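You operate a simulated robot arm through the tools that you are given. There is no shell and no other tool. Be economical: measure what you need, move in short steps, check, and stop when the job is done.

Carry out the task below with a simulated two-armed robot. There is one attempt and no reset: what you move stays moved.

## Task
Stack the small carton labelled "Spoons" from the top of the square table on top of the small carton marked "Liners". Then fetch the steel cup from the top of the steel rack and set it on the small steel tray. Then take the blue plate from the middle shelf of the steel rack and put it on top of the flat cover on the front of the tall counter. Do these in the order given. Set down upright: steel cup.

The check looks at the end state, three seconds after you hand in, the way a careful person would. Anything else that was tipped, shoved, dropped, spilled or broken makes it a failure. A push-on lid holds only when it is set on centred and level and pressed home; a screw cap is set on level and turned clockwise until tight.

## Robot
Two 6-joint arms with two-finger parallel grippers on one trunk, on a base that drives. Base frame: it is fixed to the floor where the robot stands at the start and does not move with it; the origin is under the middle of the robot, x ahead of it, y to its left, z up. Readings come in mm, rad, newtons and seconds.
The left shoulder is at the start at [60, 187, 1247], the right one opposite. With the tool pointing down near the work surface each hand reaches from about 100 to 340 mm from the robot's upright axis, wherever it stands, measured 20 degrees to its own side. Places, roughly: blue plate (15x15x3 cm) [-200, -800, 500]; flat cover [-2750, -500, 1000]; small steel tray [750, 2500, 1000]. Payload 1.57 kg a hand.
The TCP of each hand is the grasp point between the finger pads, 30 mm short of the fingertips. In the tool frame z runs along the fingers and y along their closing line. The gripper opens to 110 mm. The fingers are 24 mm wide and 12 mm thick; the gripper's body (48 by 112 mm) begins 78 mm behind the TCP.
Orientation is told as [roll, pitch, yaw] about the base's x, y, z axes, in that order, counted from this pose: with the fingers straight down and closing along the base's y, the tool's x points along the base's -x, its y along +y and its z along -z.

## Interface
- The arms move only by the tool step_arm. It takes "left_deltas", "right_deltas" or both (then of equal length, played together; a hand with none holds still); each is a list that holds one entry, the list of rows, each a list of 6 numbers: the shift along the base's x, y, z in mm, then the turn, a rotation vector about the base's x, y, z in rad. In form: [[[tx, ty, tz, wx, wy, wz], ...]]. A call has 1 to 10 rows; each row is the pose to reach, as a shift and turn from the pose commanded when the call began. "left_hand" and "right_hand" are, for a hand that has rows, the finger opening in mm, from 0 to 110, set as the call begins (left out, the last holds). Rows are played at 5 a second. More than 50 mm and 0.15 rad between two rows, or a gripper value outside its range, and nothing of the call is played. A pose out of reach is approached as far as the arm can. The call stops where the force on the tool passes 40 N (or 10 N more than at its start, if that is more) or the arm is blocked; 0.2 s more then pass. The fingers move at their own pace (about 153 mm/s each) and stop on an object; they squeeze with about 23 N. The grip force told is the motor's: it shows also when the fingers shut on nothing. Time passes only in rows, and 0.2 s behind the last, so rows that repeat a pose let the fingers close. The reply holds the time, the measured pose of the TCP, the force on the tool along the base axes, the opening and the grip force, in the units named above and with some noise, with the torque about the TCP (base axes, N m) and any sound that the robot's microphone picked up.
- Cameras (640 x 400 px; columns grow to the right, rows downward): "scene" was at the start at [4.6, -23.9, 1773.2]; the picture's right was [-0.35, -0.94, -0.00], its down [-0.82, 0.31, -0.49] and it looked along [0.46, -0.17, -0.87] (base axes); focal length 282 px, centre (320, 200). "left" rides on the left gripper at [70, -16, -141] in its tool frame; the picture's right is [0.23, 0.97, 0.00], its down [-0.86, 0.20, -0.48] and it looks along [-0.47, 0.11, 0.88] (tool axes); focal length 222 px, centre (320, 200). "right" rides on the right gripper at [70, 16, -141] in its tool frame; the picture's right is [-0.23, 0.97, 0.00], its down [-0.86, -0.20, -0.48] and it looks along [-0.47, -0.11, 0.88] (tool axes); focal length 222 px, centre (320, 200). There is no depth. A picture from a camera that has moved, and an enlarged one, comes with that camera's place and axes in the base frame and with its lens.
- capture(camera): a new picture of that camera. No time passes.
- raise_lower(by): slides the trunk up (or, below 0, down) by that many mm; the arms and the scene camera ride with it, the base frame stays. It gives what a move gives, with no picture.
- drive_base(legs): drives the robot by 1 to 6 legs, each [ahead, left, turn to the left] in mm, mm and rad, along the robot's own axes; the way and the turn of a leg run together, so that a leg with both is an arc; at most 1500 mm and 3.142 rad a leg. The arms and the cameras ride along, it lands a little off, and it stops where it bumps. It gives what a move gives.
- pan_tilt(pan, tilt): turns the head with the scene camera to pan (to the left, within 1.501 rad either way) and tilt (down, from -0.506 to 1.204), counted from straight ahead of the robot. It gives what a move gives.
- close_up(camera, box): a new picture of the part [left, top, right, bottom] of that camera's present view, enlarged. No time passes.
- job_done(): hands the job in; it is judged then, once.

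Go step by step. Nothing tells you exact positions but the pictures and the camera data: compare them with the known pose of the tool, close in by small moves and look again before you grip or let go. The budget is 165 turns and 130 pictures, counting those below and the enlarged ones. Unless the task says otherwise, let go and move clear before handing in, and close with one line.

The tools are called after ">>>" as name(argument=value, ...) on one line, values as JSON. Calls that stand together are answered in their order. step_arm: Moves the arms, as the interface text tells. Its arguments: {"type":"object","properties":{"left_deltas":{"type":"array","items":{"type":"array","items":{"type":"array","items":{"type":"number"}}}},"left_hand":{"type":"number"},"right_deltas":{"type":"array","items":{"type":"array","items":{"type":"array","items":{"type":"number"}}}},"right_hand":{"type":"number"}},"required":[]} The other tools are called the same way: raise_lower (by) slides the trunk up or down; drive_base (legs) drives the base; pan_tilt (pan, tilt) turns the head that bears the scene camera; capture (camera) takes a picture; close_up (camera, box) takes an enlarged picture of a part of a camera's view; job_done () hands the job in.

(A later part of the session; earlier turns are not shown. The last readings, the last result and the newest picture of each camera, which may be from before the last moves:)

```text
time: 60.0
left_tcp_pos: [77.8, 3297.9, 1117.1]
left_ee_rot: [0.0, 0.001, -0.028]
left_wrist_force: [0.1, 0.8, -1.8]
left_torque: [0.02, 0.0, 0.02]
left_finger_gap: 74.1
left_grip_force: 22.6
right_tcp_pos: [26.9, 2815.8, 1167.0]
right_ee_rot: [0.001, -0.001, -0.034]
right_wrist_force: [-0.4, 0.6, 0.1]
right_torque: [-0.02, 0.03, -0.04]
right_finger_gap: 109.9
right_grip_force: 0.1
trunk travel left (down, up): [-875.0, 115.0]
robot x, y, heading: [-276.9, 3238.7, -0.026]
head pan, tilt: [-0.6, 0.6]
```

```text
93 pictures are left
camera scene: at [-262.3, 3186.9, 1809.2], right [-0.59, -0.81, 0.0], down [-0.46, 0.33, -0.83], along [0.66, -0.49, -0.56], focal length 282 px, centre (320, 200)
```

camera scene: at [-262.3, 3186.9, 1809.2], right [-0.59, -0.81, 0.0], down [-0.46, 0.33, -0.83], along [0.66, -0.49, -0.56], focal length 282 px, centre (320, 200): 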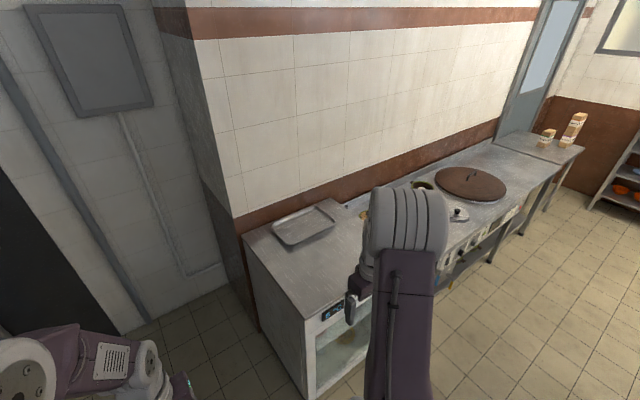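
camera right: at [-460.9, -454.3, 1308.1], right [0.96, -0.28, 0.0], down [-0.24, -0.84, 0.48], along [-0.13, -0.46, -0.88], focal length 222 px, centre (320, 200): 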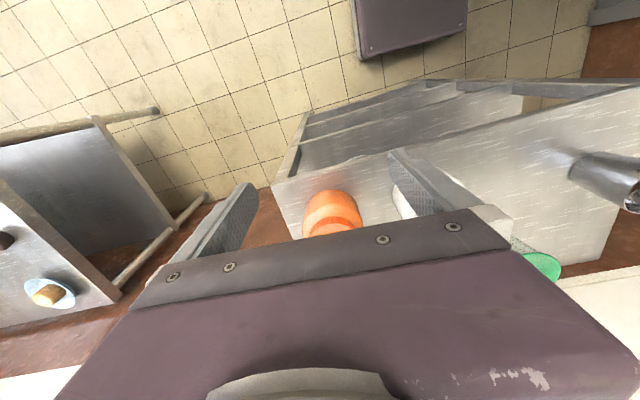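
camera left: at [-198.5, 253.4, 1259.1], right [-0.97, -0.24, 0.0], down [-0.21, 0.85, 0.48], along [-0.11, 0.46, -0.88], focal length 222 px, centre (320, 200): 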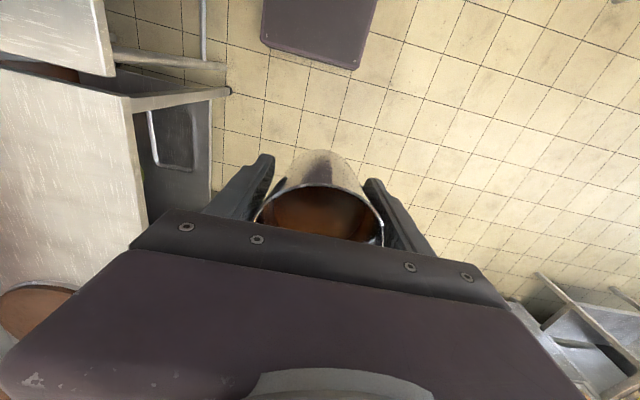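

>>> close_up(camera="scene", box=[230, 180, 390, 340])

```text
2.50 times, centred on (310, 260) of scene
camera zoom: at [-262.3, 3186.9, 1809.2], right [-0.59, -0.81, 0.0], down [-0.46, 0.33, -0.83], along [0.66, -0.49, -0.56], focal length 705 px, centre (345, 50)
```

zoom: 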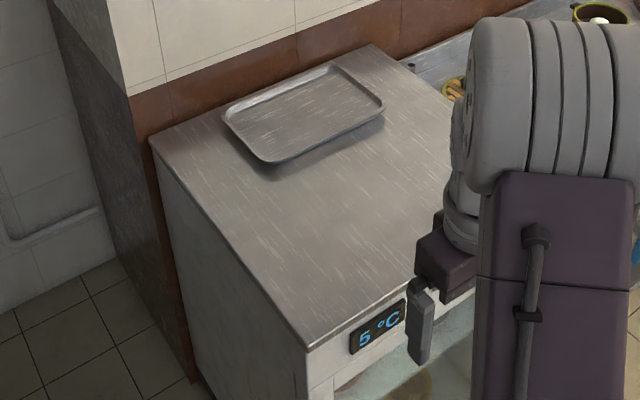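

The tray spans roughly x 600–785, y 2465–2745 at z≈900, and the block end is at y≈2888. I'll turn to face -y here, then strafe in front of the block's end.

>>> drive_base(legs=[[0, 0, -1.545], [0, 830, 0]])

>>> pan_tilt(pan=0.1, tilt=1.0)

>>> capture(camera="scene")

>>> capture(camera="left")

```text
time: 68.2
left_tcp_pos: [623.8, 2886.4, 1116.9]
left_ee_rot: [-0.001, 0.0, -1.57]
left_wrist_force: [-0.3, 0.6, -2.2]
left_torque: [0.02, -0.05, -0.02]
left_finger_gap: 74.1
left_grip_force: 22.8
right_tcp_pos: [141.7, 2920.9, 1165.7]
right_ee_rot: [0.003, 0.0, -1.574]
right_wrist_force: [-0.8, 0.0, 0.0]
right_torque: [-0.02, -0.01, -0.02]
right_finger_gap: 110.1
right_grip_force: 0.0
trunk travel left (down, up): [-875.0, 115.0]
robot x, y, heading: [556.5, 3237.4, -1.573]
head pan, tilt: [-0.6, 0.6]
```

```text
time: 69.3
left_tcp_pos: [624.6, 2886.5, 1118.1]
left_ee_rot: [-0.001, 0.0, -1.569]
left_wrist_force: [0.4, 0.1, -2.1]
left_torque: [0.02, -0.01, -0.02]
left_finger_gap: 74.1
left_grip_force: 22.6
right_tcp_pos: [141.6, 2920.7, 1166.6]
right_ee_rot: [0.0, -0.001, -1.574]
right_wrist_force: [1.6, -0.5, -0.1]
right_torque: [0.0, 0.0, 0.0]
right_finger_gap: 110.2
right_grip_force: 0.0
trunk travel left (down, up): [-875.0, 115.0]
robot x, y, heading: [553.5, 3240.1, -1.577]
head pan, tilt: [0.099, 1.0]
```

```text
91 pictures are left
camera scene: at [563.0, 3227.2, 1777.2], right [-1.0, -0.1, 0.0], down [-0.08, 0.84, -0.54], along [0.05, -0.54, -0.84], focal length 282 px, centre (320, 200)
```

scene: 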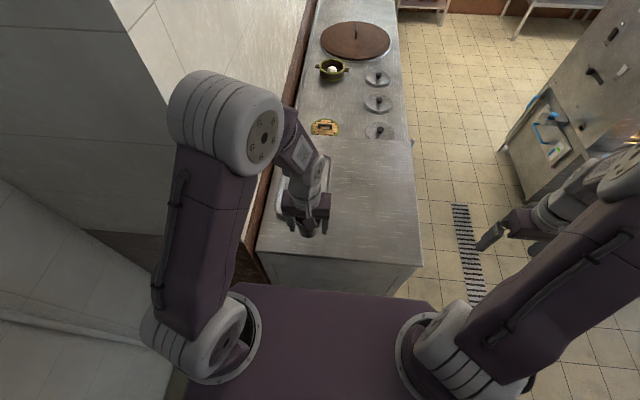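

```text
90 pictures are left
camera left: at [606.9, 2956.5, 1259.1], right [0.97, 0.23, 0.0], down [0.2, -0.85, 0.48], along [0.11, -0.47, -0.88], focal length 222 px, centre (320, 200)
```

left: 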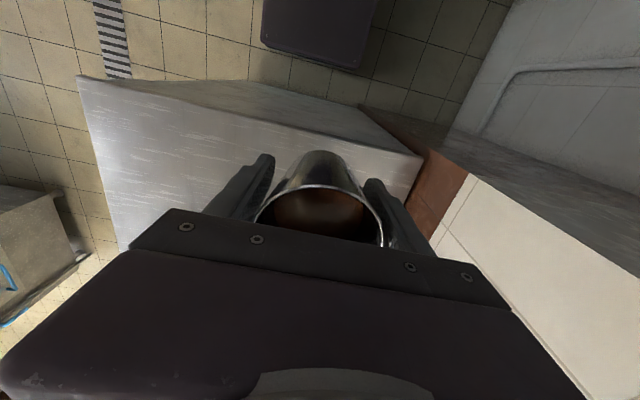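

The left elbow would pass near the wall, so I'll shift the base right first, then go forward.

>>> drive_base(legs=[[0, -125, 0], [105, 0, 0]])

>>> capture(camera="scene")

>>> capture(camera="left")

```text
time: 71.3
left_tcp_pos: [497.8, 2784.3, 1117.7]
left_ee_rot: [0.0, -0.003, -1.572]
left_wrist_force: [-0.3, -0.1, -2.1]
left_torque: [0.0, -0.04, -0.02]
left_finger_gap: 74.1
left_grip_force: 23.0
right_tcp_pos: [16.6, 2820.4, 1168.6]
right_ee_rot: [0.002, -0.002, -1.576]
right_wrist_force: [-1.3, 0.6, -0.4]
right_torque: [-0.05, -0.01, -0.01]
right_finger_gap: 110.1
right_grip_force: 0.1
trunk travel left (down, up): [-875.0, 115.0]
robot x, y, heading: [430.7, 3130.2, -1.576]
head pan, tilt: [0.099, 1.0]
```

```text
89 pictures are left
camera scene: at [437.3, 3127.9, 1777.2], right [-1.0, -0.09, 0.0], down [-0.08, 0.84, -0.54], along [0.05, -0.54, -0.84], focal length 282 px, centre (320, 200)
```

scene: 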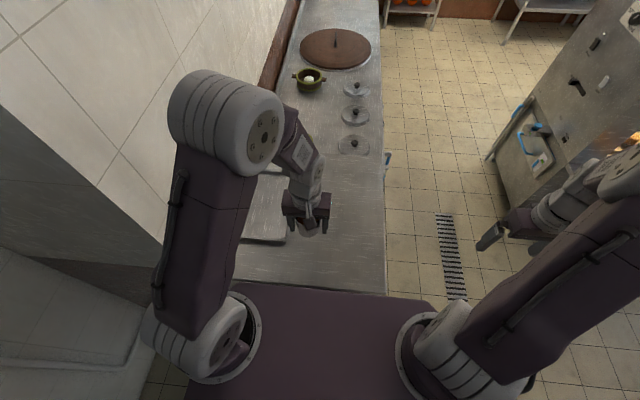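

```text
88 pictures are left
camera left: at [481.0, 2855.4, 1260.1], right [0.97, 0.23, 0.0], down [0.2, -0.85, 0.48], along [0.11, -0.47, -0.88], focal length 222 px, centre (320, 200)
```

left: 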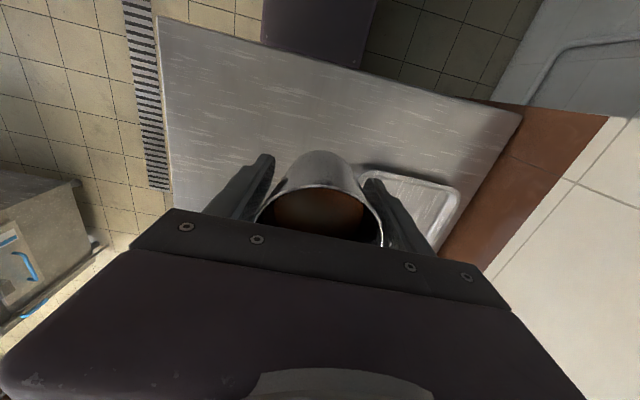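

The tray is clear and the wall is at x≈796. I'll carry the cup over the tray to about (676, 2672).

>>> step_arm(left_deltas=[[[25, -16, 0, 0, 0, 0], [50, -32, 0, 0, 0, 0], [76, -48, 0, 0, 0, 0], [102, -64, 0, 0, 0, 0], [127, -80, 0, 0, 0, 0], [152, -96, 0, 0, 0, 0], [178, -112, 0, 0, 0, 0], [178, -112, 0, 0, 0, 0]]])

>>> capture(camera="scene")

>>> capture(camera="left")

```text
time: 73.1
left_tcp_pos: [677.0, 2671.4, 1118.3]
left_ee_rot: [0.003, 0.0, -1.57]
left_wrist_force: [0.1, 0.7, -1.0]
left_torque: [0.01, 0.0, -0.02]
left_finger_gap: 74.2
left_grip_force: 23.3
right_tcp_pos: [17.2, 2818.4, 1167.3]
right_ee_rot: [0.001, -0.001, -1.576]
right_wrist_force: [0.3, -0.5, -0.4]
right_torque: [-0.06, 0.01, 0.02]
right_finger_gap: 110.0
right_grip_force: 0.0
trunk travel left (down, up): [-875.0, 115.0]
robot x, y, heading: [428.7, 3131.1, -1.572]
head pan, tilt: [0.099, 1.0]
```

```text
87 pictures are left
camera scene: at [438.5, 3123.2, 1777.2], right [-1.0, -0.09, 0.0], down [-0.08, 0.84, -0.54], along [0.05, -0.54, -0.84], focal length 282 px, centre (320, 200)
```

scene: 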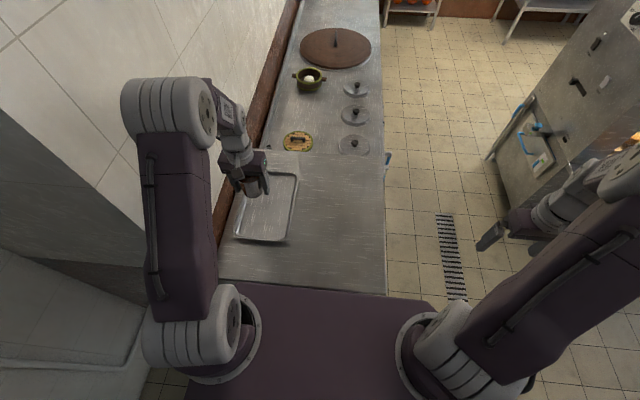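

```text
86 pictures are left
camera left: at [660.2, 2742.0, 1259.9], right [0.97, 0.23, 0.0], down [0.2, -0.86, 0.48], along [0.11, -0.47, -0.88], focal length 222 px, centre (320, 200)
```

left: 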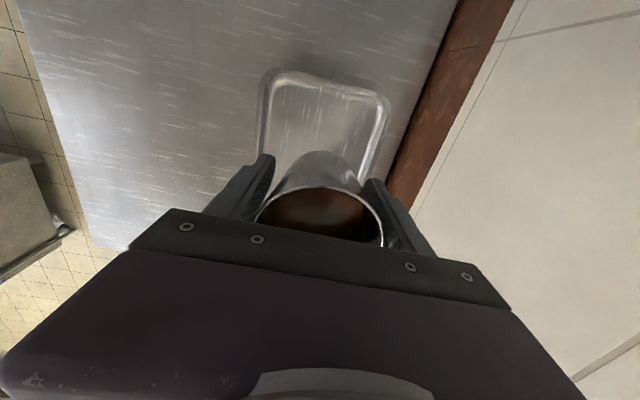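

It's over the tray. I'll lower most of the way and check for reach.

>>> step_arm(left_deltas=[[[0, -2, -30, 0, 0, 0], [0, -4, -60, 0, 0, 0], [0, -6, -90, 0, 0, 0], [0, -6, -120, 0, 0, 0], [0, -6, -140, 0, 0, 0], [0, -6, -140, 0, 0, 0]]])

>>> capture(camera="left")

>>> close_up(camera="scene", box=[200, 130, 340, 260])

```text
time: 74.5
left_tcp_pos: [675.5, 2664.0, 977.7]
left_ee_rot: [0.001, 0.0, -1.571]
left_wrist_force: [-0.3, -0.4, -2.2]
left_torque: [0.03, -0.03, 0.01]
left_finger_gap: 74.0
left_grip_force: 22.8
right_tcp_pos: [17.1, 2816.7, 1166.6]
right_ee_rot: [-0.001, -0.001, -1.576]
right_wrist_force: [1.0, -0.9, 0.3]
right_torque: [0.03, 0.01, 0.02]
right_finger_gap: 110.1
right_grip_force: 0.1
trunk travel left (down, up): [-875.0, 115.0]
robot x, y, heading: [431.5, 3134.5, -1.574]
head pan, tilt: [0.099, 1.0]
```

```text
85 pictures are left
camera left: at [658.7, 2734.4, 1119.7], right [0.97, 0.23, 0.0], down [0.2, -0.85, 0.48], along [0.11, -0.47, -0.88], focal length 222 px, centre (320, 200)
```

left: 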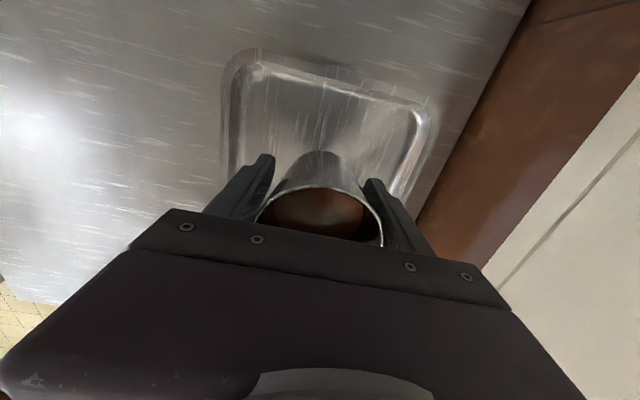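

```text
3.08 times, centred on (270, 195) of scene
camera zoom: at [438.4, 3122.8, 1777.2], right [-1.0, -0.09, 0.0], down [-0.08, 0.84, -0.54], along [0.05, -0.54, -0.84], focal length 868 px, centre (474, 215)
```

zoom: 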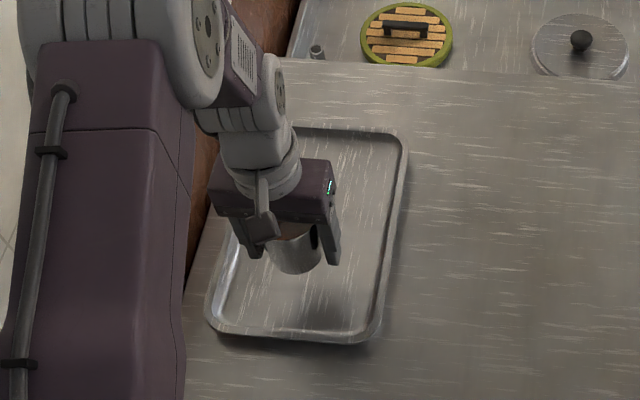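

>>> step_arm(left_deltas=[[[0, 0, -10, 0, 0, 0], [0, 0, -15, 0, 0, 0], [0, 0, -18, 0, 0, 0]]])

```text
time: 75.3
left_tcp_pos: [677.2, 2663.1, 959.9]
left_ee_rot: [-0.001, -0.001, -1.571]
left_wrist_force: [0.3, -0.1, -2.0]
left_torque: [-0.01, 0.0, 0.0]
left_finger_gap: 73.9
left_grip_force: 23.7
right_tcp_pos: [17.5, 2817.7, 1166.8]
right_ee_rot: [-0.001, 0.002, -1.576]
right_wrist_force: [-0.7, -0.3, -0.7]
right_torque: [-0.03, 0.01, 0.02]
right_finger_gap: 109.9
right_grip_force: 0.0
trunk travel left (down, up): [-875.0, 115.0]
robot x, y, heading: [426.4, 3134.1, -1.58]
head pan, tilt: [0.099, 1.0]
```

>>> step_arm(left_deltas=[[[0, 0, -2, 0, 0, 0], [0, 0, -4, 0, 0, 0], [0, 0, -6, 0, 0, 0]]])

>>> close_up(camera="scene", box=[230, 170, 310, 245])

```text
time: 76.1
left_tcp_pos: [676.6, 2662.6, 951.5]
left_ee_rot: [0.0, -0.001, -1.57]
left_wrist_force: [0.9, 0.4, -2.2]
left_torque: [0.01, -0.01, 0.03]
left_finger_gap: 74.1
left_grip_force: 23.4
right_tcp_pos: [17.6, 2817.0, 1167.6]
right_ee_rot: [0.001, 0.001, -1.575]
right_wrist_force: [-0.6, -0.1, 0.2]
right_torque: [0.01, 0.0, 0.0]
right_finger_gap: 109.9
right_grip_force: 0.1
trunk travel left (down, up): [-875.0, 115.0]
robot x, y, heading: [429.0, 3133.5, -1.574]
head pan, tilt: [0.099, 1.0]
```

```text
5.33 times, centred on (270, 208) of scene
camera zoom: at [438.8, 3122.1, 1777.2], right [-1.0, -0.09, 0.0], down [-0.08, 0.84, -0.54], along [0.05, -0.54, -0.84], focal length 1504 px, centre (587, 160)
```

zoom: 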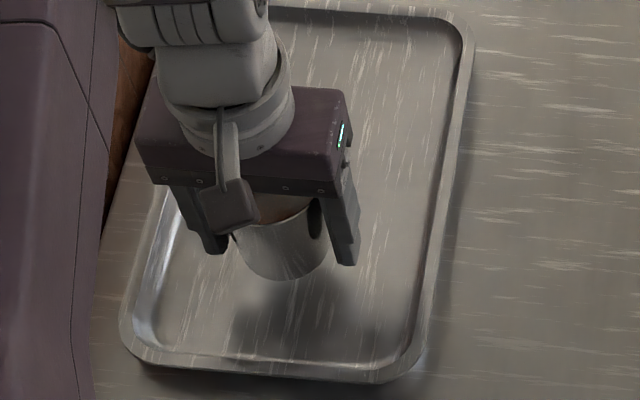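

>>> step_arm(left_deltas=[[[0, 0, -2, 0, 0, 0], [0, 0, -4, 0, 0, 0], [0, 0, -6, 0, 0, 0]]])

>>> close_up(camera="scene", box=[230, 170, 310, 245])

```text
time: 76.9
left_tcp_pos: [676.6, 2662.7, 946.5]
left_ee_rot: [-0.001, 0.001, -1.571]
left_wrist_force: [0.7, -0.1, -2.2]
left_torque: [0.02, 0.02, -0.02]
left_finger_gap: 74.1
left_grip_force: 23.0
right_tcp_pos: [17.4, 2817.3, 1168.0]
right_ee_rot: [-0.001, 0.002, -1.577]
right_wrist_force: [-0.4, -0.6, -0.5]
right_torque: [-0.02, -0.02, 0.0]
right_finger_gap: 110.0
right_grip_force: 0.2
trunk travel left (down, up): [-875.0, 115.0]
robot x, y, heading: [426.0, 3135.1, -1.578]
head pan, tilt: [0.099, 1.0]
```

```text
5.33 times, centred on (270, 208) of scene
camera zoom: at [438.8, 3122.2, 1777.2], right [-1.0, -0.09, 0.0], down [-0.08, 0.84, -0.54], along [0.05, -0.54, -0.84], focal length 1504 px, centre (587, 160)
```

zoom: 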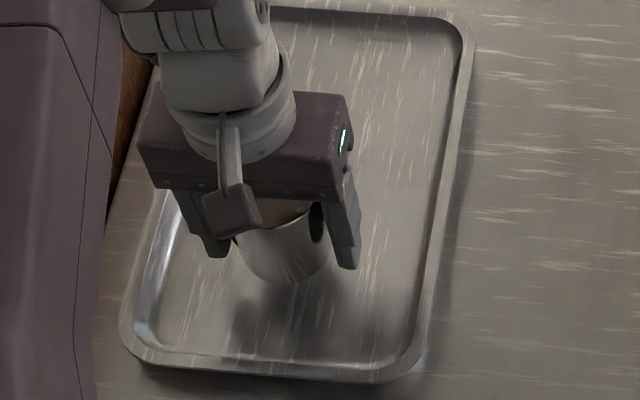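

>>> step_arm(left_deltas=[[[0, 0, -1.5, 0, 0, 0], [0, 0, -3, 0, 0, 0], [0, 0, -4.5, 0, 0, 0], [0, 0, -6, 0, 0, 0]]])

```text
time: 77.9
left_tcp_pos: [677.3, 2662.2, 940.4]
left_ee_rot: [-0.001, 0.002, -1.571]
left_wrist_force: [0.0, 0.5, -2.4]
left_torque: [0.01, -0.01, 0.0]
left_finger_gap: 73.9
left_grip_force: 22.8
right_tcp_pos: [17.4, 2816.3, 1166.2]
right_ee_rot: [0.001, 0.002, -1.574]
right_wrist_force: [0.8, 0.7, -0.4]
right_torque: [-0.01, -0.02, 0.0]
right_finger_gap: 110.1
right_grip_force: 0.1
trunk travel left (down, up): [-875.0, 115.0]
robot x, y, heading: [431.6, 3131.9, -1.577]
head pan, tilt: [0.099, 1.0]
```

>>> step_arm(left_deltas=[[[0, 0, -1.5, 0, 0, 0], [0, 0, -3, 0, 0, 0], [0, 0, -4.5, 0, 0, 0], [0, 0, -6, 0, 0, 0]]])

>>> close_up(camera="scene", box=[230, 170, 310, 245])

```text
time: 78.9
left_tcp_pos: [676.7, 2664.5, 934.5]
left_ee_rot: [-0.001, 0.0, -1.571]
left_wrist_force: [-0.6, -1.1, -1.7]
left_torque: [0.03, 0.0, 0.01]
left_finger_gap: 74.0
left_grip_force: 23.7
right_tcp_pos: [17.0, 2818.3, 1166.9]
right_ee_rot: [0.001, 0.002, -1.577]
right_wrist_force: [-0.3, 0.9, 0.8]
right_torque: [0.03, 0.02, -0.01]
right_finger_gap: 110.2
right_grip_force: 0.1
trunk travel left (down, up): [-875.0, 115.0]
robot x, y, heading: [429.5, 3132.4, -1.576]
head pan, tilt: [0.099, 1.0]
```

```text
5.33 times, centred on (270, 208) of scene
camera zoom: at [438.8, 3122.2, 1777.2], right [-1.0, -0.09, 0.0], down [-0.08, 0.84, -0.54], along [0.05, -0.54, -0.84], focal length 1504 px, centre (587, 160)
```

zoom: 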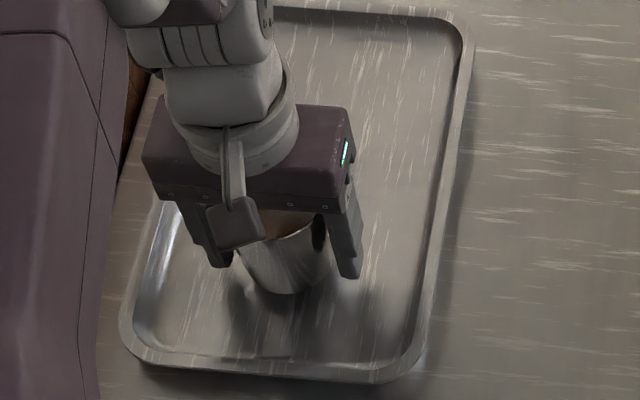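

>>> step_arm(left_deltas=[[[0, 0, -2, 0, 0, 0], [0, 0, -4, 0, 0, 0], [0, 0, -6, 0, 0, 0], [0, 0, -7.5, 0, 0, 0]]])

>>> close_up(camera="scene", box=[230, 170, 310, 245])

```text
time: 79.9
left_tcp_pos: [677.2, 2663.3, 927.5]
left_ee_rot: [0.0, -0.002, -1.57]
left_wrist_force: [0.5, -1.2, -1.9]
left_torque: [0.0, -0.03, 0.01]
left_finger_gap: 74.2
left_grip_force: 22.8
right_tcp_pos: [17.5, 2816.9, 1167.1]
right_ee_rot: [-0.001, 0.002, -1.577]
right_wrist_force: [-0.9, 0.8, 0.4]
right_torque: [0.0, 0.0, 0.02]
right_finger_gap: 110.0
right_grip_force: 0.0
trunk travel left (down, up): [-875.0, 115.0]
robot x, y, heading: [430.0, 3133.9, -1.576]
head pan, tilt: [0.099, 1.0]
```

```text
5.33 times, centred on (270, 208) of scene
camera zoom: at [438.8, 3122.3, 1777.2], right [-1.0, -0.09, 0.0], down [-0.08, 0.84, -0.54], along [0.05, -0.54, -0.84], focal length 1504 px, centre (587, 160)
```

zoom: 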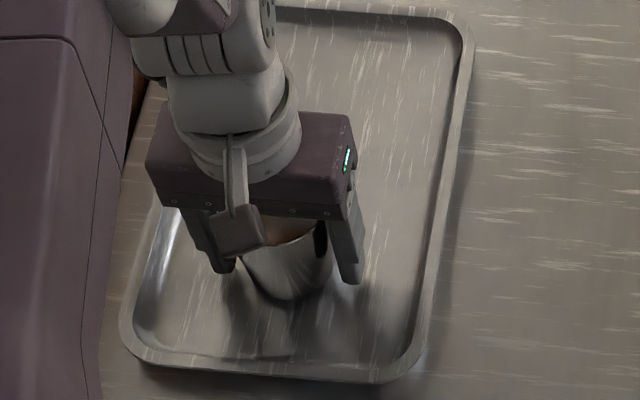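

Nearly down by the shadow. I'll continue slowly.

>>> step_arm(left_deltas=[[[0, 0, -1.5, 0, 0, 0], [0, 0, -3, 0, 0, 0], [0, 0, -4.5, 0, 0, 0], [0, 0, -5.5, 0, 0, 0]]])

```text
time: 80.9
left_tcp_pos: [677.7, 2663.6, 923.4]
left_ee_rot: [0.0, -0.003, -1.57]
left_wrist_force: [6.8, -0.9, 15.9]
left_torque: [-0.18, 0.25, 0.1]
left_finger_gap: 74.4
left_grip_force: 22.6
right_tcp_pos: [16.6, 2818.1, 1167.7]
right_ee_rot: [-0.001, 0.001, -1.578]
right_wrist_force: [0.2, -0.1, -0.8]
right_torque: [0.02, 0.04, -0.03]
right_finger_gap: 110.0
right_grip_force: 0.0
trunk travel left (down, up): [-875.0, 115.0]
robot x, y, heading: [430.8, 3134.5, -1.581]
head pan, tilt: [0.099, 1.0]
```

Contact. I'll ease off slightly and check before releasing.

>>> step_arm(left_deltas=[[[0, 0, 1, 0, 0, 0], [0, 0, 1, 0, 0, 0]]])

>>> close_up(camera="scene", box=[230, 170, 310, 245])

>>> close_up(camera="left", box=[180, 20, 480, 260])

```text
time: 81.5
left_tcp_pos: [675.8, 2664.4, 923.6]
left_ee_rot: [-0.001, 0.0, -1.572]
left_wrist_force: [0.9, -2.0, 5.2]
left_torque: [-0.15, 0.13, 0.08]
left_finger_gap: 73.8
left_grip_force: 23.4
right_tcp_pos: [17.2, 2816.6, 1167.4]
right_ee_rot: [0.001, 0.0, -1.576]
right_wrist_force: [0.9, 0.6, 1.1]
right_torque: [0.04, -0.03, 0.05]
right_finger_gap: 110.0
right_grip_force: 0.0
trunk travel left (down, up): [-875.0, 115.0]
robot x, y, heading: [432.3, 3133.0, -1.576]
head pan, tilt: [0.099, 1.0]
```

```text
5.33 times, centred on (270, 208) of scene
camera zoom: at [438.5, 3123.0, 1777.1], right [-1.0, -0.09, 0.0], down [-0.08, 0.84, -0.54], along [0.05, -0.54, -0.84], focal length 1504 px, centre (587, 160)
```

zoom: 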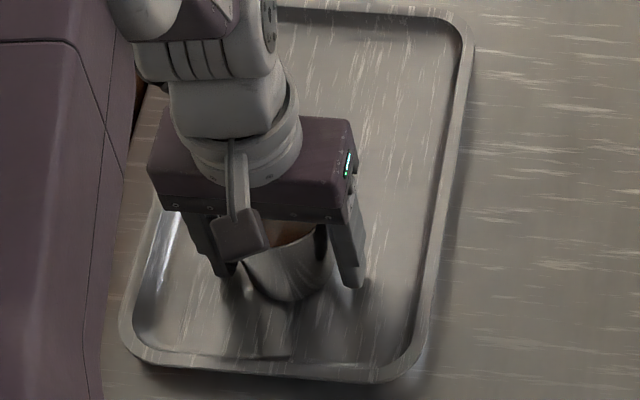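

```text
1.67 times, centred on (330, 140) of left
camera zoom: at [659.5, 2734.5, 1065.1], right [0.97, 0.23, 0.0], down [0.2, -0.86, 0.48], along [0.11, -0.47, -0.88], focal length 370 px, centre (303, 300)
```

zoom: 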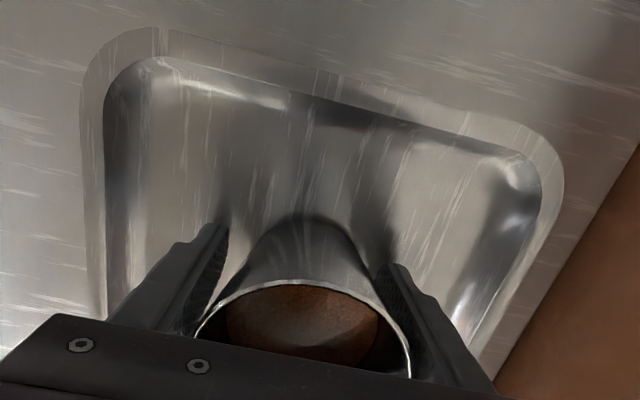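

The cup rests on the tray floor. I'll open and rise straight up.

>>> step_arm(left_deltas=[[[0, 0, 0, 0, 0, 0], [0, 0, 0, 0, 0, 0], [0, 0, 0, 0, 0, 0], [0, 0, 30, 0, 0, 0], [0, 0, 70, 0, 0, 0], [0, 0, 115, 0, 0, 0], [0, 0, 160, 0, 0, 0], [0, 0, 200, 0, 0, 0]]], left_hand=96)

>>> capture(camera="left")

>>> close_up(camera="scene", box=[200, 130, 340, 260])

```text
time: 83.3
left_tcp_pos: [678.1, 2664.5, 1120.4]
left_ee_rot: [0.002, 0.0, -1.571]
left_wrist_force: [0.6, -0.4, 0.5]
left_torque: [-0.04, 0.0, 0.01]
left_finger_gap: 95.9
left_grip_force: 0.0
right_tcp_pos: [16.9, 2817.7, 1167.2]
right_ee_rot: [0.0, 0.0, -1.577]
right_wrist_force: [0.4, -0.8, -0.1]
right_torque: [-0.01, -0.02, -0.01]
right_finger_gap: 109.6
right_grip_force: 0.1
trunk travel left (down, up): [-875.0, 115.0]
robot x, y, heading: [430.4, 3129.6, -1.573]
head pan, tilt: [0.099, 1.0]
```

```text
77 pictures are left
camera left: at [661.5, 2735.3, 1262.4], right [0.97, 0.23, 0.0], down [0.2, -0.86, 0.48], along [0.11, -0.47, -0.88], focal length 222 px, centre (320, 200)
```

left: 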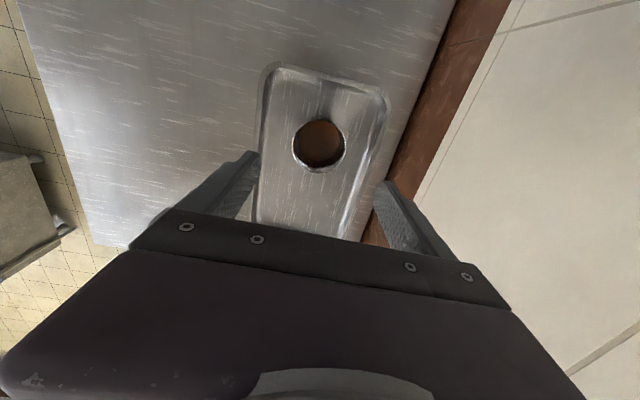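

```text
3.08 times, centred on (270, 195) of scene
camera zoom: at [438.2, 3124.0, 1777.2], right [-1.0, -0.09, 0.0], down [-0.08, 0.84, -0.54], along [0.05, -0.54, -0.84], focal length 868 px, centre (474, 215)
```

zoom: 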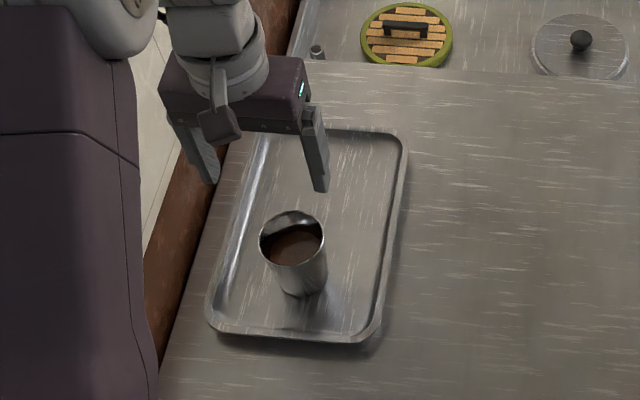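

The cup stands upright on the tray. Now I'll retract the arm and drive back toward the rack.

>>> step_arm(left_deltas=[[[-25, 16, 20, 0, 0, 0], [-50, 32, 40, 0, 0, 0], [-76, 48, 60, 0, 0, 0], [-102, 64, 60, 0, 0, 0], [-127, 80, 60, 0, 0, 0], [-152, 96, 60, 0, 0, 0], [-160, 120, 60, 0, 0, 0]]], left_hand=110)

>>> drive_base(legs=[[-120, 0, 0], [0, -760, 0], [1400, 0, 0], [1400, 0, 0], [400, 0, 0]])

>>> pan_tilt(pan=0.0, tilt=0.8)

>>> capture(camera="scene")

```text
time: 84.9
left_tcp_pos: [517.4, 2783.6, 1182.5]
left_ee_rot: [0.001, -0.001, -1.572]
left_wrist_force: [0.2, 0.4, -0.3]
left_torque: [-0.04, 0.01, 0.0]
left_finger_gap: 110.1
left_grip_force: 0.0
right_tcp_pos: [17.2, 2818.9, 1166.5]
right_ee_rot: [0.001, 0.0, -1.575]
right_wrist_force: [-0.3, 0.6, 0.1]
right_torque: [0.02, -0.01, 0.0]
right_finger_gap: 109.8
right_grip_force: 0.1
trunk travel left (down, up): [-875.0, 115.0]
robot x, y, heading: [428.6, 3131.6, -1.578]
head pan, tilt: [0.099, 1.0]
```

```text
time: 94.8
left_tcp_pos: [-200.4, 1725.2, 1181.5]
left_ee_rot: [0.002, 0.002, -1.532]
left_wrist_force: [-0.3, -0.5, 0.2]
left_torque: [0.09, -0.03, -0.04]
left_finger_gap: 109.7
left_grip_force: 0.0
right_tcp_pos: [-699.9, 1752.9, 1163.9]
right_ee_rot: [0.015, 0.028, -1.559]
right_wrist_force: [0.9, 21.2, 0.2]
right_torque: [-0.5, 0.06, -1.53]
right_finger_gap: 109.8
right_grip_force: 0.0
trunk travel left (down, up): [-875.0, 115.0]
robot x, y, heading: [-306.2, 2070.8, -1.539]
head pan, tilt: [0.099, 1.0]
stopped in leg 3: the force on the tool passed its limit (the readings are from after the stop); the commanded pose is now the measured one
```

```text
time: 95.6
left_tcp_pos: [-199.2, 1730.5, 1181.5]
left_ee_rot: [0.0, -0.001, -1.53]
left_wrist_force: [-0.5, 0.4, 0.8]
left_torque: [-0.02, -0.02, 0.0]
left_finger_gap: 110.2
left_grip_force: 0.1
right_tcp_pos: [-700.4, 1751.4, 1166.7]
right_ee_rot: [0.009, 0.016, -1.552]
right_wrist_force: [0.1, 6.7, 1.1]
right_torque: [-0.22, 0.1, -0.48]
right_finger_gap: 109.6
right_grip_force: 0.1
trunk travel left (down, up): [-875.0, 115.0]
robot x, y, heading: [-305.7, 2074.6, -1.537]
head pan, tilt: [0.0, 0.799]
```

```text
75 pictures are left
camera scene: at [-299.3, 2056.9, 1792.3], right [-1.0, -0.04, 0.0], down [-0.03, 0.72, -0.7], along [0.02, -0.7, -0.72], focal length 282 px, centre (320, 200)
```

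scene: 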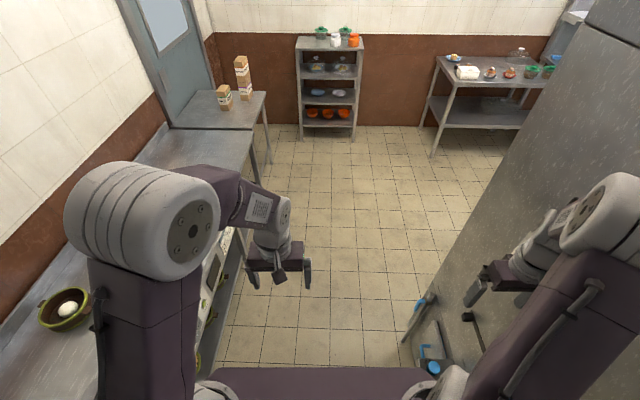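

The right hand touched the oven's side. I'll back off, check it, and tuck that arm in.

>>> drive_base(legs=[[-120, 0, 0]])

>>> step_arm(right_deltas=[[[40, 0, 0, 0, 0, 0], [80, 0, 0, 0, 0, 0], [120, 0, 0, 0, 0, 0], [160, 0, 0, 0, 0, 0], [200, 0, 0, 0, 0, 0], [220, 0, 0, 0, 0, 0]]])

>>> pan_tilt(pan=-0.4, tilt=0.7)

>>> capture(camera="scene")

```text
time: 96.8
left_tcp_pos: [-205.5, 1845.1, 1180.7]
left_ee_rot: [0.001, 0.003, -1.534]
left_wrist_force: [0.3, -0.4, -0.1]
left_torque: [0.04, 0.02, 0.04]
left_finger_gap: 110.1
left_grip_force: 0.0
right_tcp_pos: [-707.1, 1868.9, 1165.7]
right_ee_rot: [0.009, 0.019, -1.553]
right_wrist_force: [0.9, -0.1, -0.3]
right_torque: [0.03, 0.02, 0.01]
right_finger_gap: 110.0
right_grip_force: 0.1
trunk travel left (down, up): [-875.0, 115.0]
robot x, y, heading: [-311.0, 2193.8, -1.538]
head pan, tilt: [0.0, 0.799]
```

```text
time: 98.2
left_tcp_pos: [-205.4, 1847.9, 1182.2]
left_ee_rot: [-0.001, -0.001, -1.533]
left_wrist_force: [0.0, -0.5, 0.5]
left_torque: [-0.01, 0.01, 0.05]
left_finger_gap: 110.1
left_grip_force: 0.1
right_tcp_pos: [-482.9, 1869.7, 1163.9]
right_ee_rot: [0.009, 0.017, -1.556]
right_wrist_force: [0.1, -0.1, -0.4]
right_torque: [0.03, -0.02, 0.0]
right_finger_gap: 110.4
right_grip_force: 0.0
trunk travel left (down, up): [-875.0, 115.0]
robot x, y, heading: [-307.6, 2193.7, -1.541]
head pan, tilt: [0.0, 0.799]
```

```text
time: 99.1
left_tcp_pos: [-205.6, 1847.3, 1181.9]
left_ee_rot: [0.0, 0.0, -1.536]
left_wrist_force: [-0.1, -1.1, -0.4]
left_torque: [0.02, 0.01, -0.01]
left_finger_gap: 110.1
left_grip_force: 0.0
right_tcp_pos: [-483.9, 1869.0, 1163.2]
right_ee_rot: [0.009, 0.017, -1.554]
right_wrist_force: [-0.2, 0.6, -0.5]
right_torque: [-0.01, 0.02, 0.0]
right_finger_gap: 110.1
right_grip_force: 0.0
trunk travel left (down, up): [-875.0, 115.0]
robot x, y, heading: [-304.4, 2194.9, -1.542]
head pan, tilt: [-0.4, 0.7]
```

```text
74 pictures are left
camera scene: at [-336.9, 2174.5, 1800.6], right [-0.93, 0.36, 0.0], down [0.23, 0.6, -0.76], along [-0.27, -0.71, -0.64], focal length 282 px, centre (320, 200)
```

scene: 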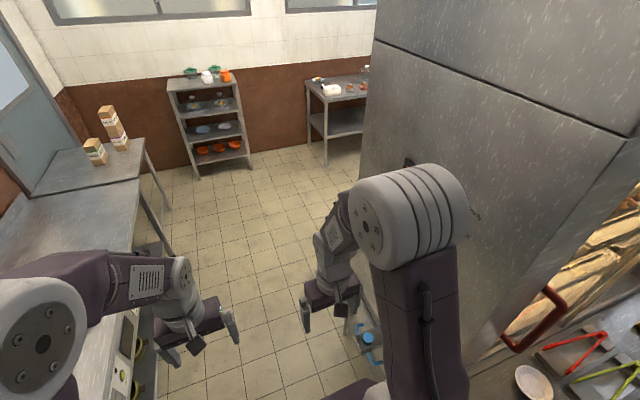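

No damage is visible. I'll shift left to the corridor's middle and continue to the rack.

>>> drive_base(legs=[[0, 160, -0.03], [1100, 0, 0], [1100, 0, 0]])

>>> pan_tilt(pan=0.0, tilt=0.9)

>>> capture(camera="scene")

```text
time: 111.0
left_tcp_pos: [-17.8, -343.9, 1182.7]
left_ee_rot: [0.0, -0.001, -1.54]
left_wrist_force: [-0.2, 0.0, 0.3]
left_torque: [0.02, -0.02, 0.04]
left_finger_gap: 110.1
left_grip_force: 0.1
right_tcp_pos: [-296.0, -320.7, 1163.1]
right_ee_rot: [0.009, 0.016, -1.561]
right_wrist_force: [-0.2, 0.2, -0.1]
right_torque: [-0.01, -0.02, -0.01]
right_finger_gap: 110.4
right_grip_force: 0.1
trunk travel left (down, up): [-875.0, 115.0]
robot x, y, heading: [-118.4, 2.1, -1.547]
head pan, tilt: [-0.4, 0.7]
```

```text
time: 111.8
left_tcp_pos: [-17.5, -344.8, 1181.6]
left_ee_rot: [-0.001, 0.001, -1.538]
left_wrist_force: [0.2, -0.2, 0.9]
left_torque: [0.01, 0.01, -0.02]
left_finger_gap: 110.0
left_grip_force: 0.0
right_tcp_pos: [-296.9, -321.7, 1162.9]
right_ee_rot: [0.009, 0.017, -1.562]
right_wrist_force: [-0.2, -0.4, -0.2]
right_torque: [0.03, 0.02, 0.03]
right_finger_gap: 109.9
right_grip_force: 0.2
trunk travel left (down, up): [-875.0, 115.0]
robot x, y, heading: [-118.5, 1.2, -1.543]
head pan, tilt: [0.0, 0.901]
```

```text
73 pictures are left
camera scene: at [-114.2, -13.4, 1784.5], right [-1.0, -0.03, 0.0], down [-0.02, 0.78, -0.62], along [0.02, -0.62, -0.78], focal length 282 px, centre (320, 200)
```

scene: 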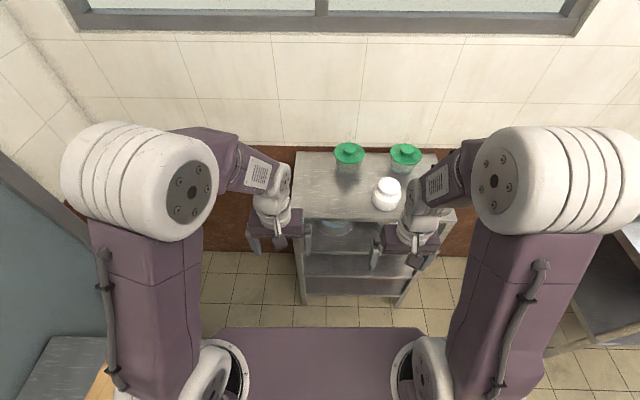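

I'll strafe away from the table and lower the trunk to look into the shelves.

>>> drive_base(legs=[[0, -170, -0.025]])

>>> raise_lower(by=-560)

>>> pan_tilt(pan=0.0, tilt=0.7)

>>> capture(camera="scene")

>>> capture(camera="right")

```text
time: 113.3
left_tcp_pos: [-188.1, -349.0, 1181.7]
left_ee_rot: [-0.003, 0.0, -1.562]
left_wrist_force: [0.5, -0.2, 0.3]
left_torque: [-0.01, 0.04, 0.0]
left_finger_gap: 109.9
left_grip_force: 0.0
right_tcp_pos: [-467.7, -318.7, 1164.3]
right_ee_rot: [0.007, 0.016, -1.583]
right_wrist_force: [0.2, 0.1, -0.8]
right_torque: [0.0, 0.04, -0.01]
right_finger_gap: 110.1
right_grip_force: 0.1
trunk travel left (down, up): [-875.0, 115.0]
robot x, y, heading: [-283.3, 1.1, -1.573]
head pan, tilt: [0.0, 0.901]
```

```text
refused: -560 is not a number from -400 to 400
```

```text
time: 114.0
left_tcp_pos: [-191.6, -348.1, 1182.1]
left_ee_rot: [-0.001, 0.0, -1.564]
left_wrist_force: [-0.5, 0.1, 0.6]
left_torque: [0.02, 0.02, -0.03]
left_finger_gap: 110.1
left_grip_force: 0.1
right_tcp_pos: [-470.0, -318.4, 1163.2]
right_ee_rot: [0.008, 0.016, -1.583]
right_wrist_force: [0.0, 0.2, -0.2]
right_torque: [0.0, 0.02, -0.01]
right_finger_gap: 109.9
right_grip_force: 0.2
trunk travel left (down, up): [-875.0, 115.0]
robot x, y, heading: [-284.3, 0.8, -1.567]
head pan, tilt: [0.0, 0.7]
```

```text
72 pictures are left
camera scene: at [-280.7, -24.8, 1800.5], right [-1.0, 0.0, 0.0], down [0.0, 0.64, -0.76], along [0.0, -0.76, -0.64], focal length 282 px, centre (320, 200)
```

scene: 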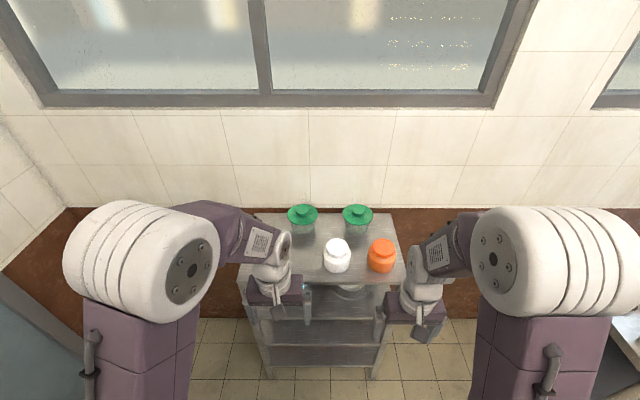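

```text
71 pictures are left
camera right: at [-453.9, -252.5, 1305.9], right [0.97, -0.24, 0.01], down [-0.21, -0.86, 0.46], along [-0.11, -0.45, -0.89], focal length 222 px, centre (320, 200)
```

right: 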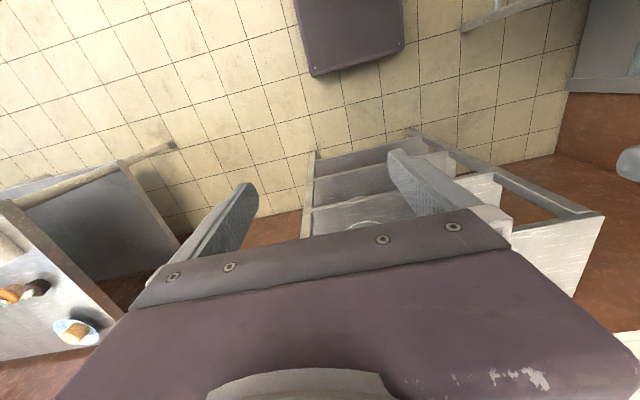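

>>> raise_lower(by=-400)

>>> raise_lower(by=-200)

>>> pan_tilt(pan=0.0, tilt=0.6)

>>> capture(camera="scene")

```text
time: 117.9
left_tcp_pos: [-191.6, -348.2, 782.1]
left_ee_rot: [-0.002, 0.0, -1.562]
left_wrist_force: [0.2, 0.1, 0.0]
left_torque: [-0.01, 0.0, -0.01]
left_finger_gap: 110.2
left_grip_force: 0.0
right_tcp_pos: [-469.4, -319.5, 763.0]
right_ee_rot: [0.01, 0.019, -1.584]
right_wrist_force: [0.3, -0.5, 0.5]
right_torque: [-0.01, 0.0, 0.0]
right_finger_gap: 109.8
right_grip_force: 0.0
trunk travel left (down, up): [-475.0, 515.0]
robot x, y, heading: [-284.1, -2.8, -1.571]
head pan, tilt: [0.0, 0.7]
```

```text
time: 120.0
left_tcp_pos: [-190.9, -347.9, 581.2]
left_ee_rot: [0.0, 0.0, -1.563]
left_wrist_force: [-0.6, -0.1, 0.3]
left_torque: [-0.04, 0.0, 0.03]
left_finger_gap: 110.0
left_grip_force: 0.0
right_tcp_pos: [-469.3, -319.7, 564.0]
right_ee_rot: [0.009, 0.018, -1.582]
right_wrist_force: [-0.2, 0.9, 0.6]
right_torque: [-0.01, -0.02, 0.0]
right_finger_gap: 110.0
right_grip_force: 0.1
trunk travel left (down, up): [-275.0, 715.0]
robot x, y, heading: [-280.7, 5.1, -1.567]
head pan, tilt: [0.0, 0.7]
```

```text
time: 120.7
left_tcp_pos: [-190.8, -348.4, 583.2]
left_ee_rot: [-0.001, 0.0, -1.562]
left_wrist_force: [0.7, 0.2, -0.4]
left_torque: [0.0, -0.02, 0.02]
left_finger_gap: 110.0
left_grip_force: 0.1
right_tcp_pos: [-469.8, -318.0, 563.2]
right_ee_rot: [0.009, 0.019, -1.584]
right_wrist_force: [0.8, 0.2, -0.3]
right_torque: [0.02, -0.02, 0.01]
right_finger_gap: 109.9
right_grip_force: 0.1
trunk travel left (down, up): [-275.0, 715.0]
robot x, y, heading: [-287.1, 2.8, -1.572]
head pan, tilt: [0.0, 0.6]
```

```text
70 pictures are left
camera scene: at [-280.8, -28.3, 1209.2], right [-1.0, 0.0, 0.0], down [0.0, 0.57, -0.82], along [0.0, -0.82, -0.57], focal length 282 px, centre (320, 200)
```

scene: 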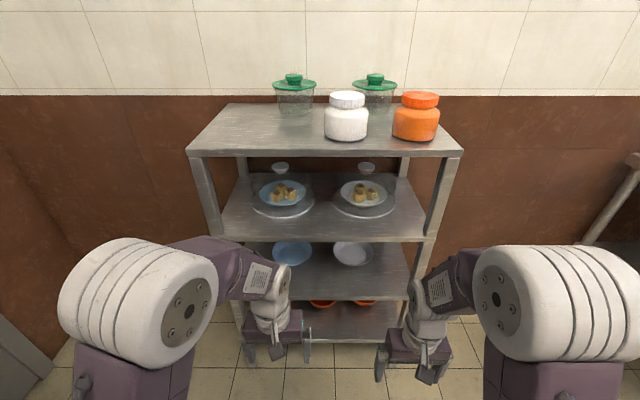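

The third shelf holds a blue plate on the left and a white one on the right. I'll zoom in to measure.

>>> close_up(camera="scene", box=[190, 140, 470, 340])

>>> capture(camera="left")

```text
2.00 times, centred on (330, 240) of scene
camera zoom: at [-280.8, -28.3, 1209.2], right [-1.0, 0.0, 0.0], down [0.0, 0.57, -0.82], along [0.0, -0.82, -0.57], focal length 564 px, centre (300, 120)
```

zoom: 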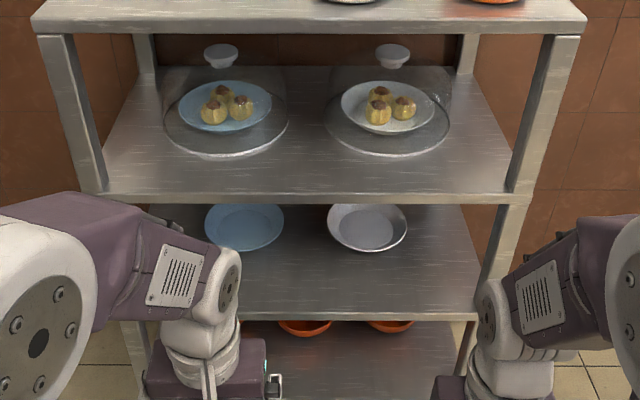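

```text
68 pictures are left
camera left: at [-209.2, -278.8, 723.9], right [0.97, 0.24, 0.0], down [0.21, -0.85, 0.48], along [0.11, -0.46, -0.88], focal length 222 px, centre (320, 200)
```

left: 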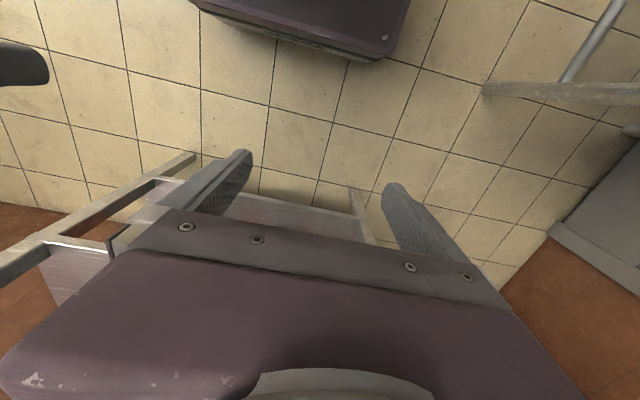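

The plate's near rim is at about (-183, -684, 497) on the shelf at z≈467, and the shelf above it is at about z 685–709. Standing back, I'll orient the left hand: fingers forward and down at 50°, closing in the vertical plane to pinch the near wall.

>>> drive_base(legs=[[0, -80, 0]])

>>> step_arm(left_deltas=[[[0, 0, 0, 0, 0, -0.147], [0, 0, 0, 0, 0, -0.294], [0, 0, 0, 0, 0, -0.441], [0, 0, 0, 0, 0, -0.588], [0, 0, 0, 0, 0, -0.735], [0, 0, 0, 0, 0, -0.882], [0, 0, 0, 0, 0, -1.029], [0, 0, 0, 0, 0, -1.176], [0, 0, 0, 0, 0, -1.323], [0, 0, 0, 0, 0, -1.47]]], right_deltas=[[[0, 10, 0, 0, 0, 0], [0, 20, 0, 0, 0, 0], [0, 30, 0, 0, 0, 0], [0, 40, 0, 0, 0, 0], [0, 50, 0, 0, 0, 0], [0, 60, 0, 0, 0, 0], [0, 70, 0, 0, 0, 0], [0, 80, 0, 0, 0, 0], [0, 80, 0, 0, 0, 0], [0, 80, 0, 0, 0, 0]]])

>>> step_arm(left_deltas=[[[0, 0, 0, 0, 0, -0.105]]])

>>> step_arm(left_deltas=[[[0, -10, 0, -0.14, 0, 0], [0, -20, 0, -0.28, 0, 0], [0, -30, 0, -0.42, 0, 0], [0, -40, 0, -0.56, 0, 0], [0, -50, 0, -0.698, 0, 0]]])

>>> capture(camera="scene")

>>> capture(camera="left")

```text
time: 121.8
left_tcp_pos: [-272.6, -350.6, 582.2]
left_ee_rot: [0.001, 0.0, -1.563]
left_wrist_force: [-0.8, 0.5, -0.4]
left_torque: [-0.02, -0.01, -0.02]
left_finger_gap: 109.9
left_grip_force: 0.0
right_tcp_pos: [-550.6, -319.1, 562.3]
right_ee_rot: [0.011, 0.019, -1.585]
right_wrist_force: [-0.2, 0.6, -0.6]
right_torque: [0.03, -0.01, 0.01]
right_finger_gap: 109.7
right_grip_force: 0.0
trunk travel left (down, up): [-275.0, 715.0]
robot x, y, heading: [-362.4, -2.3, -1.572]
head pan, tilt: [0.0, 0.6]
```

```text
time: 124.0
left_tcp_pos: [-273.2, -348.2, 581.8]
left_ee_rot: [0.001, 0.0, -3.034]
left_wrist_force: [-0.5, 0.4, -0.1]
left_torque: [-0.02, -0.02, 0.02]
left_finger_gap: 110.1
left_grip_force: 0.1
right_tcp_pos: [-551.2, -265.8, 568.6]
right_ee_rot: [0.009, 0.02, -1.582]
right_wrist_force: [-0.6, 0.1, -0.4]
right_torque: [0.0, 0.01, 0.0]
right_finger_gap: 109.8
right_grip_force: 0.0
right hand out of reach, approached as far as the arm can: row 6, 7, 8, 9, 10
trunk travel left (down, up): [-275.0, 715.0]
robot x, y, heading: [-364.2, -0.0, -1.568]
head pan, tilt: [0.0, 0.6]
```

```text
time: 124.4
left_tcp_pos: [-271.1, -348.7, 580.5]
left_ee_rot: [0.0, 0.0, -3.139]
left_wrist_force: [-0.3, 0.2, -0.4]
left_torque: [-0.02, -0.01, 0.04]
left_finger_gap: 110.0
left_grip_force: 0.0
right_tcp_pos: [-551.7, -266.0, 569.2]
right_ee_rot: [0.009, 0.02, -1.582]
right_wrist_force: [0.6, 0.4, -0.1]
right_torque: [0.02, 0.01, -0.04]
right_finger_gap: 109.8
right_grip_force: 0.0
trunk travel left (down, up): [-275.0, 715.0]
robot x, y, heading: [-364.3, 2.2, -1.569]
head pan, tilt: [0.0, 0.6]
```

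```text
time: 125.6
left_tcp_pos: [-278.5, -409.0, 583.5]
left_ee_rot: [0.694, 0.001, -3.137]
left_wrist_force: [-1.8, -0.4, -0.5]
left_torque: [0.01, -0.03, 0.09]
left_finger_gap: 109.9
left_grip_force: 0.0
left hand out of reach, approached as far as the arm can: row 4, 5
right_tcp_pos: [-551.2, -266.0, 568.7]
right_ee_rot: [0.01, 0.02, -1.584]
right_wrist_force: [0.0, -0.5, -0.7]
right_torque: [0.0, -0.06, -0.01]
right_finger_gap: 109.9
right_grip_force: 0.1
trunk travel left (down, up): [-275.0, 715.0]
robot x, y, heading: [-364.5, 0.8, -1.571]
head pan, tilt: [0.0, 0.6]
```

```text
67 pictures are left
camera scene: at [-361.4, -29.3, 1209.2], right [-1.0, 0.0, 0.0], down [0.0, 0.57, -0.82], along [0.0, -0.82, -0.57], focal length 282 px, centre (320, 200)
```

scene: 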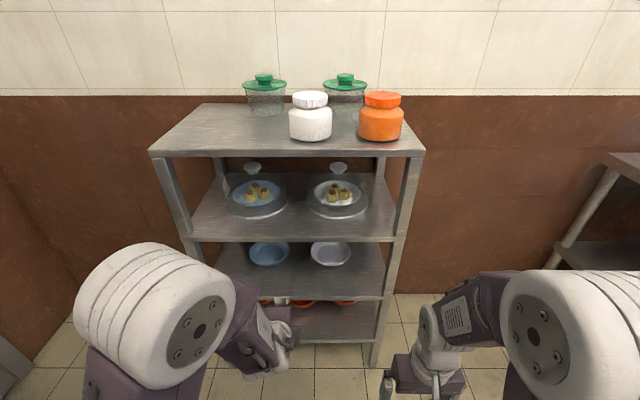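

```text
66 pictures are left
camera left: at [-209.1, -304.6, 683.1], right [0.23, -0.75, 0.62], down [-0.86, 0.15, 0.49], along [-0.46, -0.65, -0.61], focal length 222 px, centre (320, 200)
```

left: 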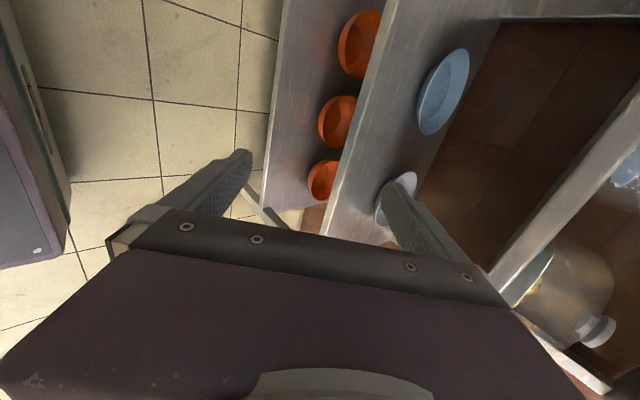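

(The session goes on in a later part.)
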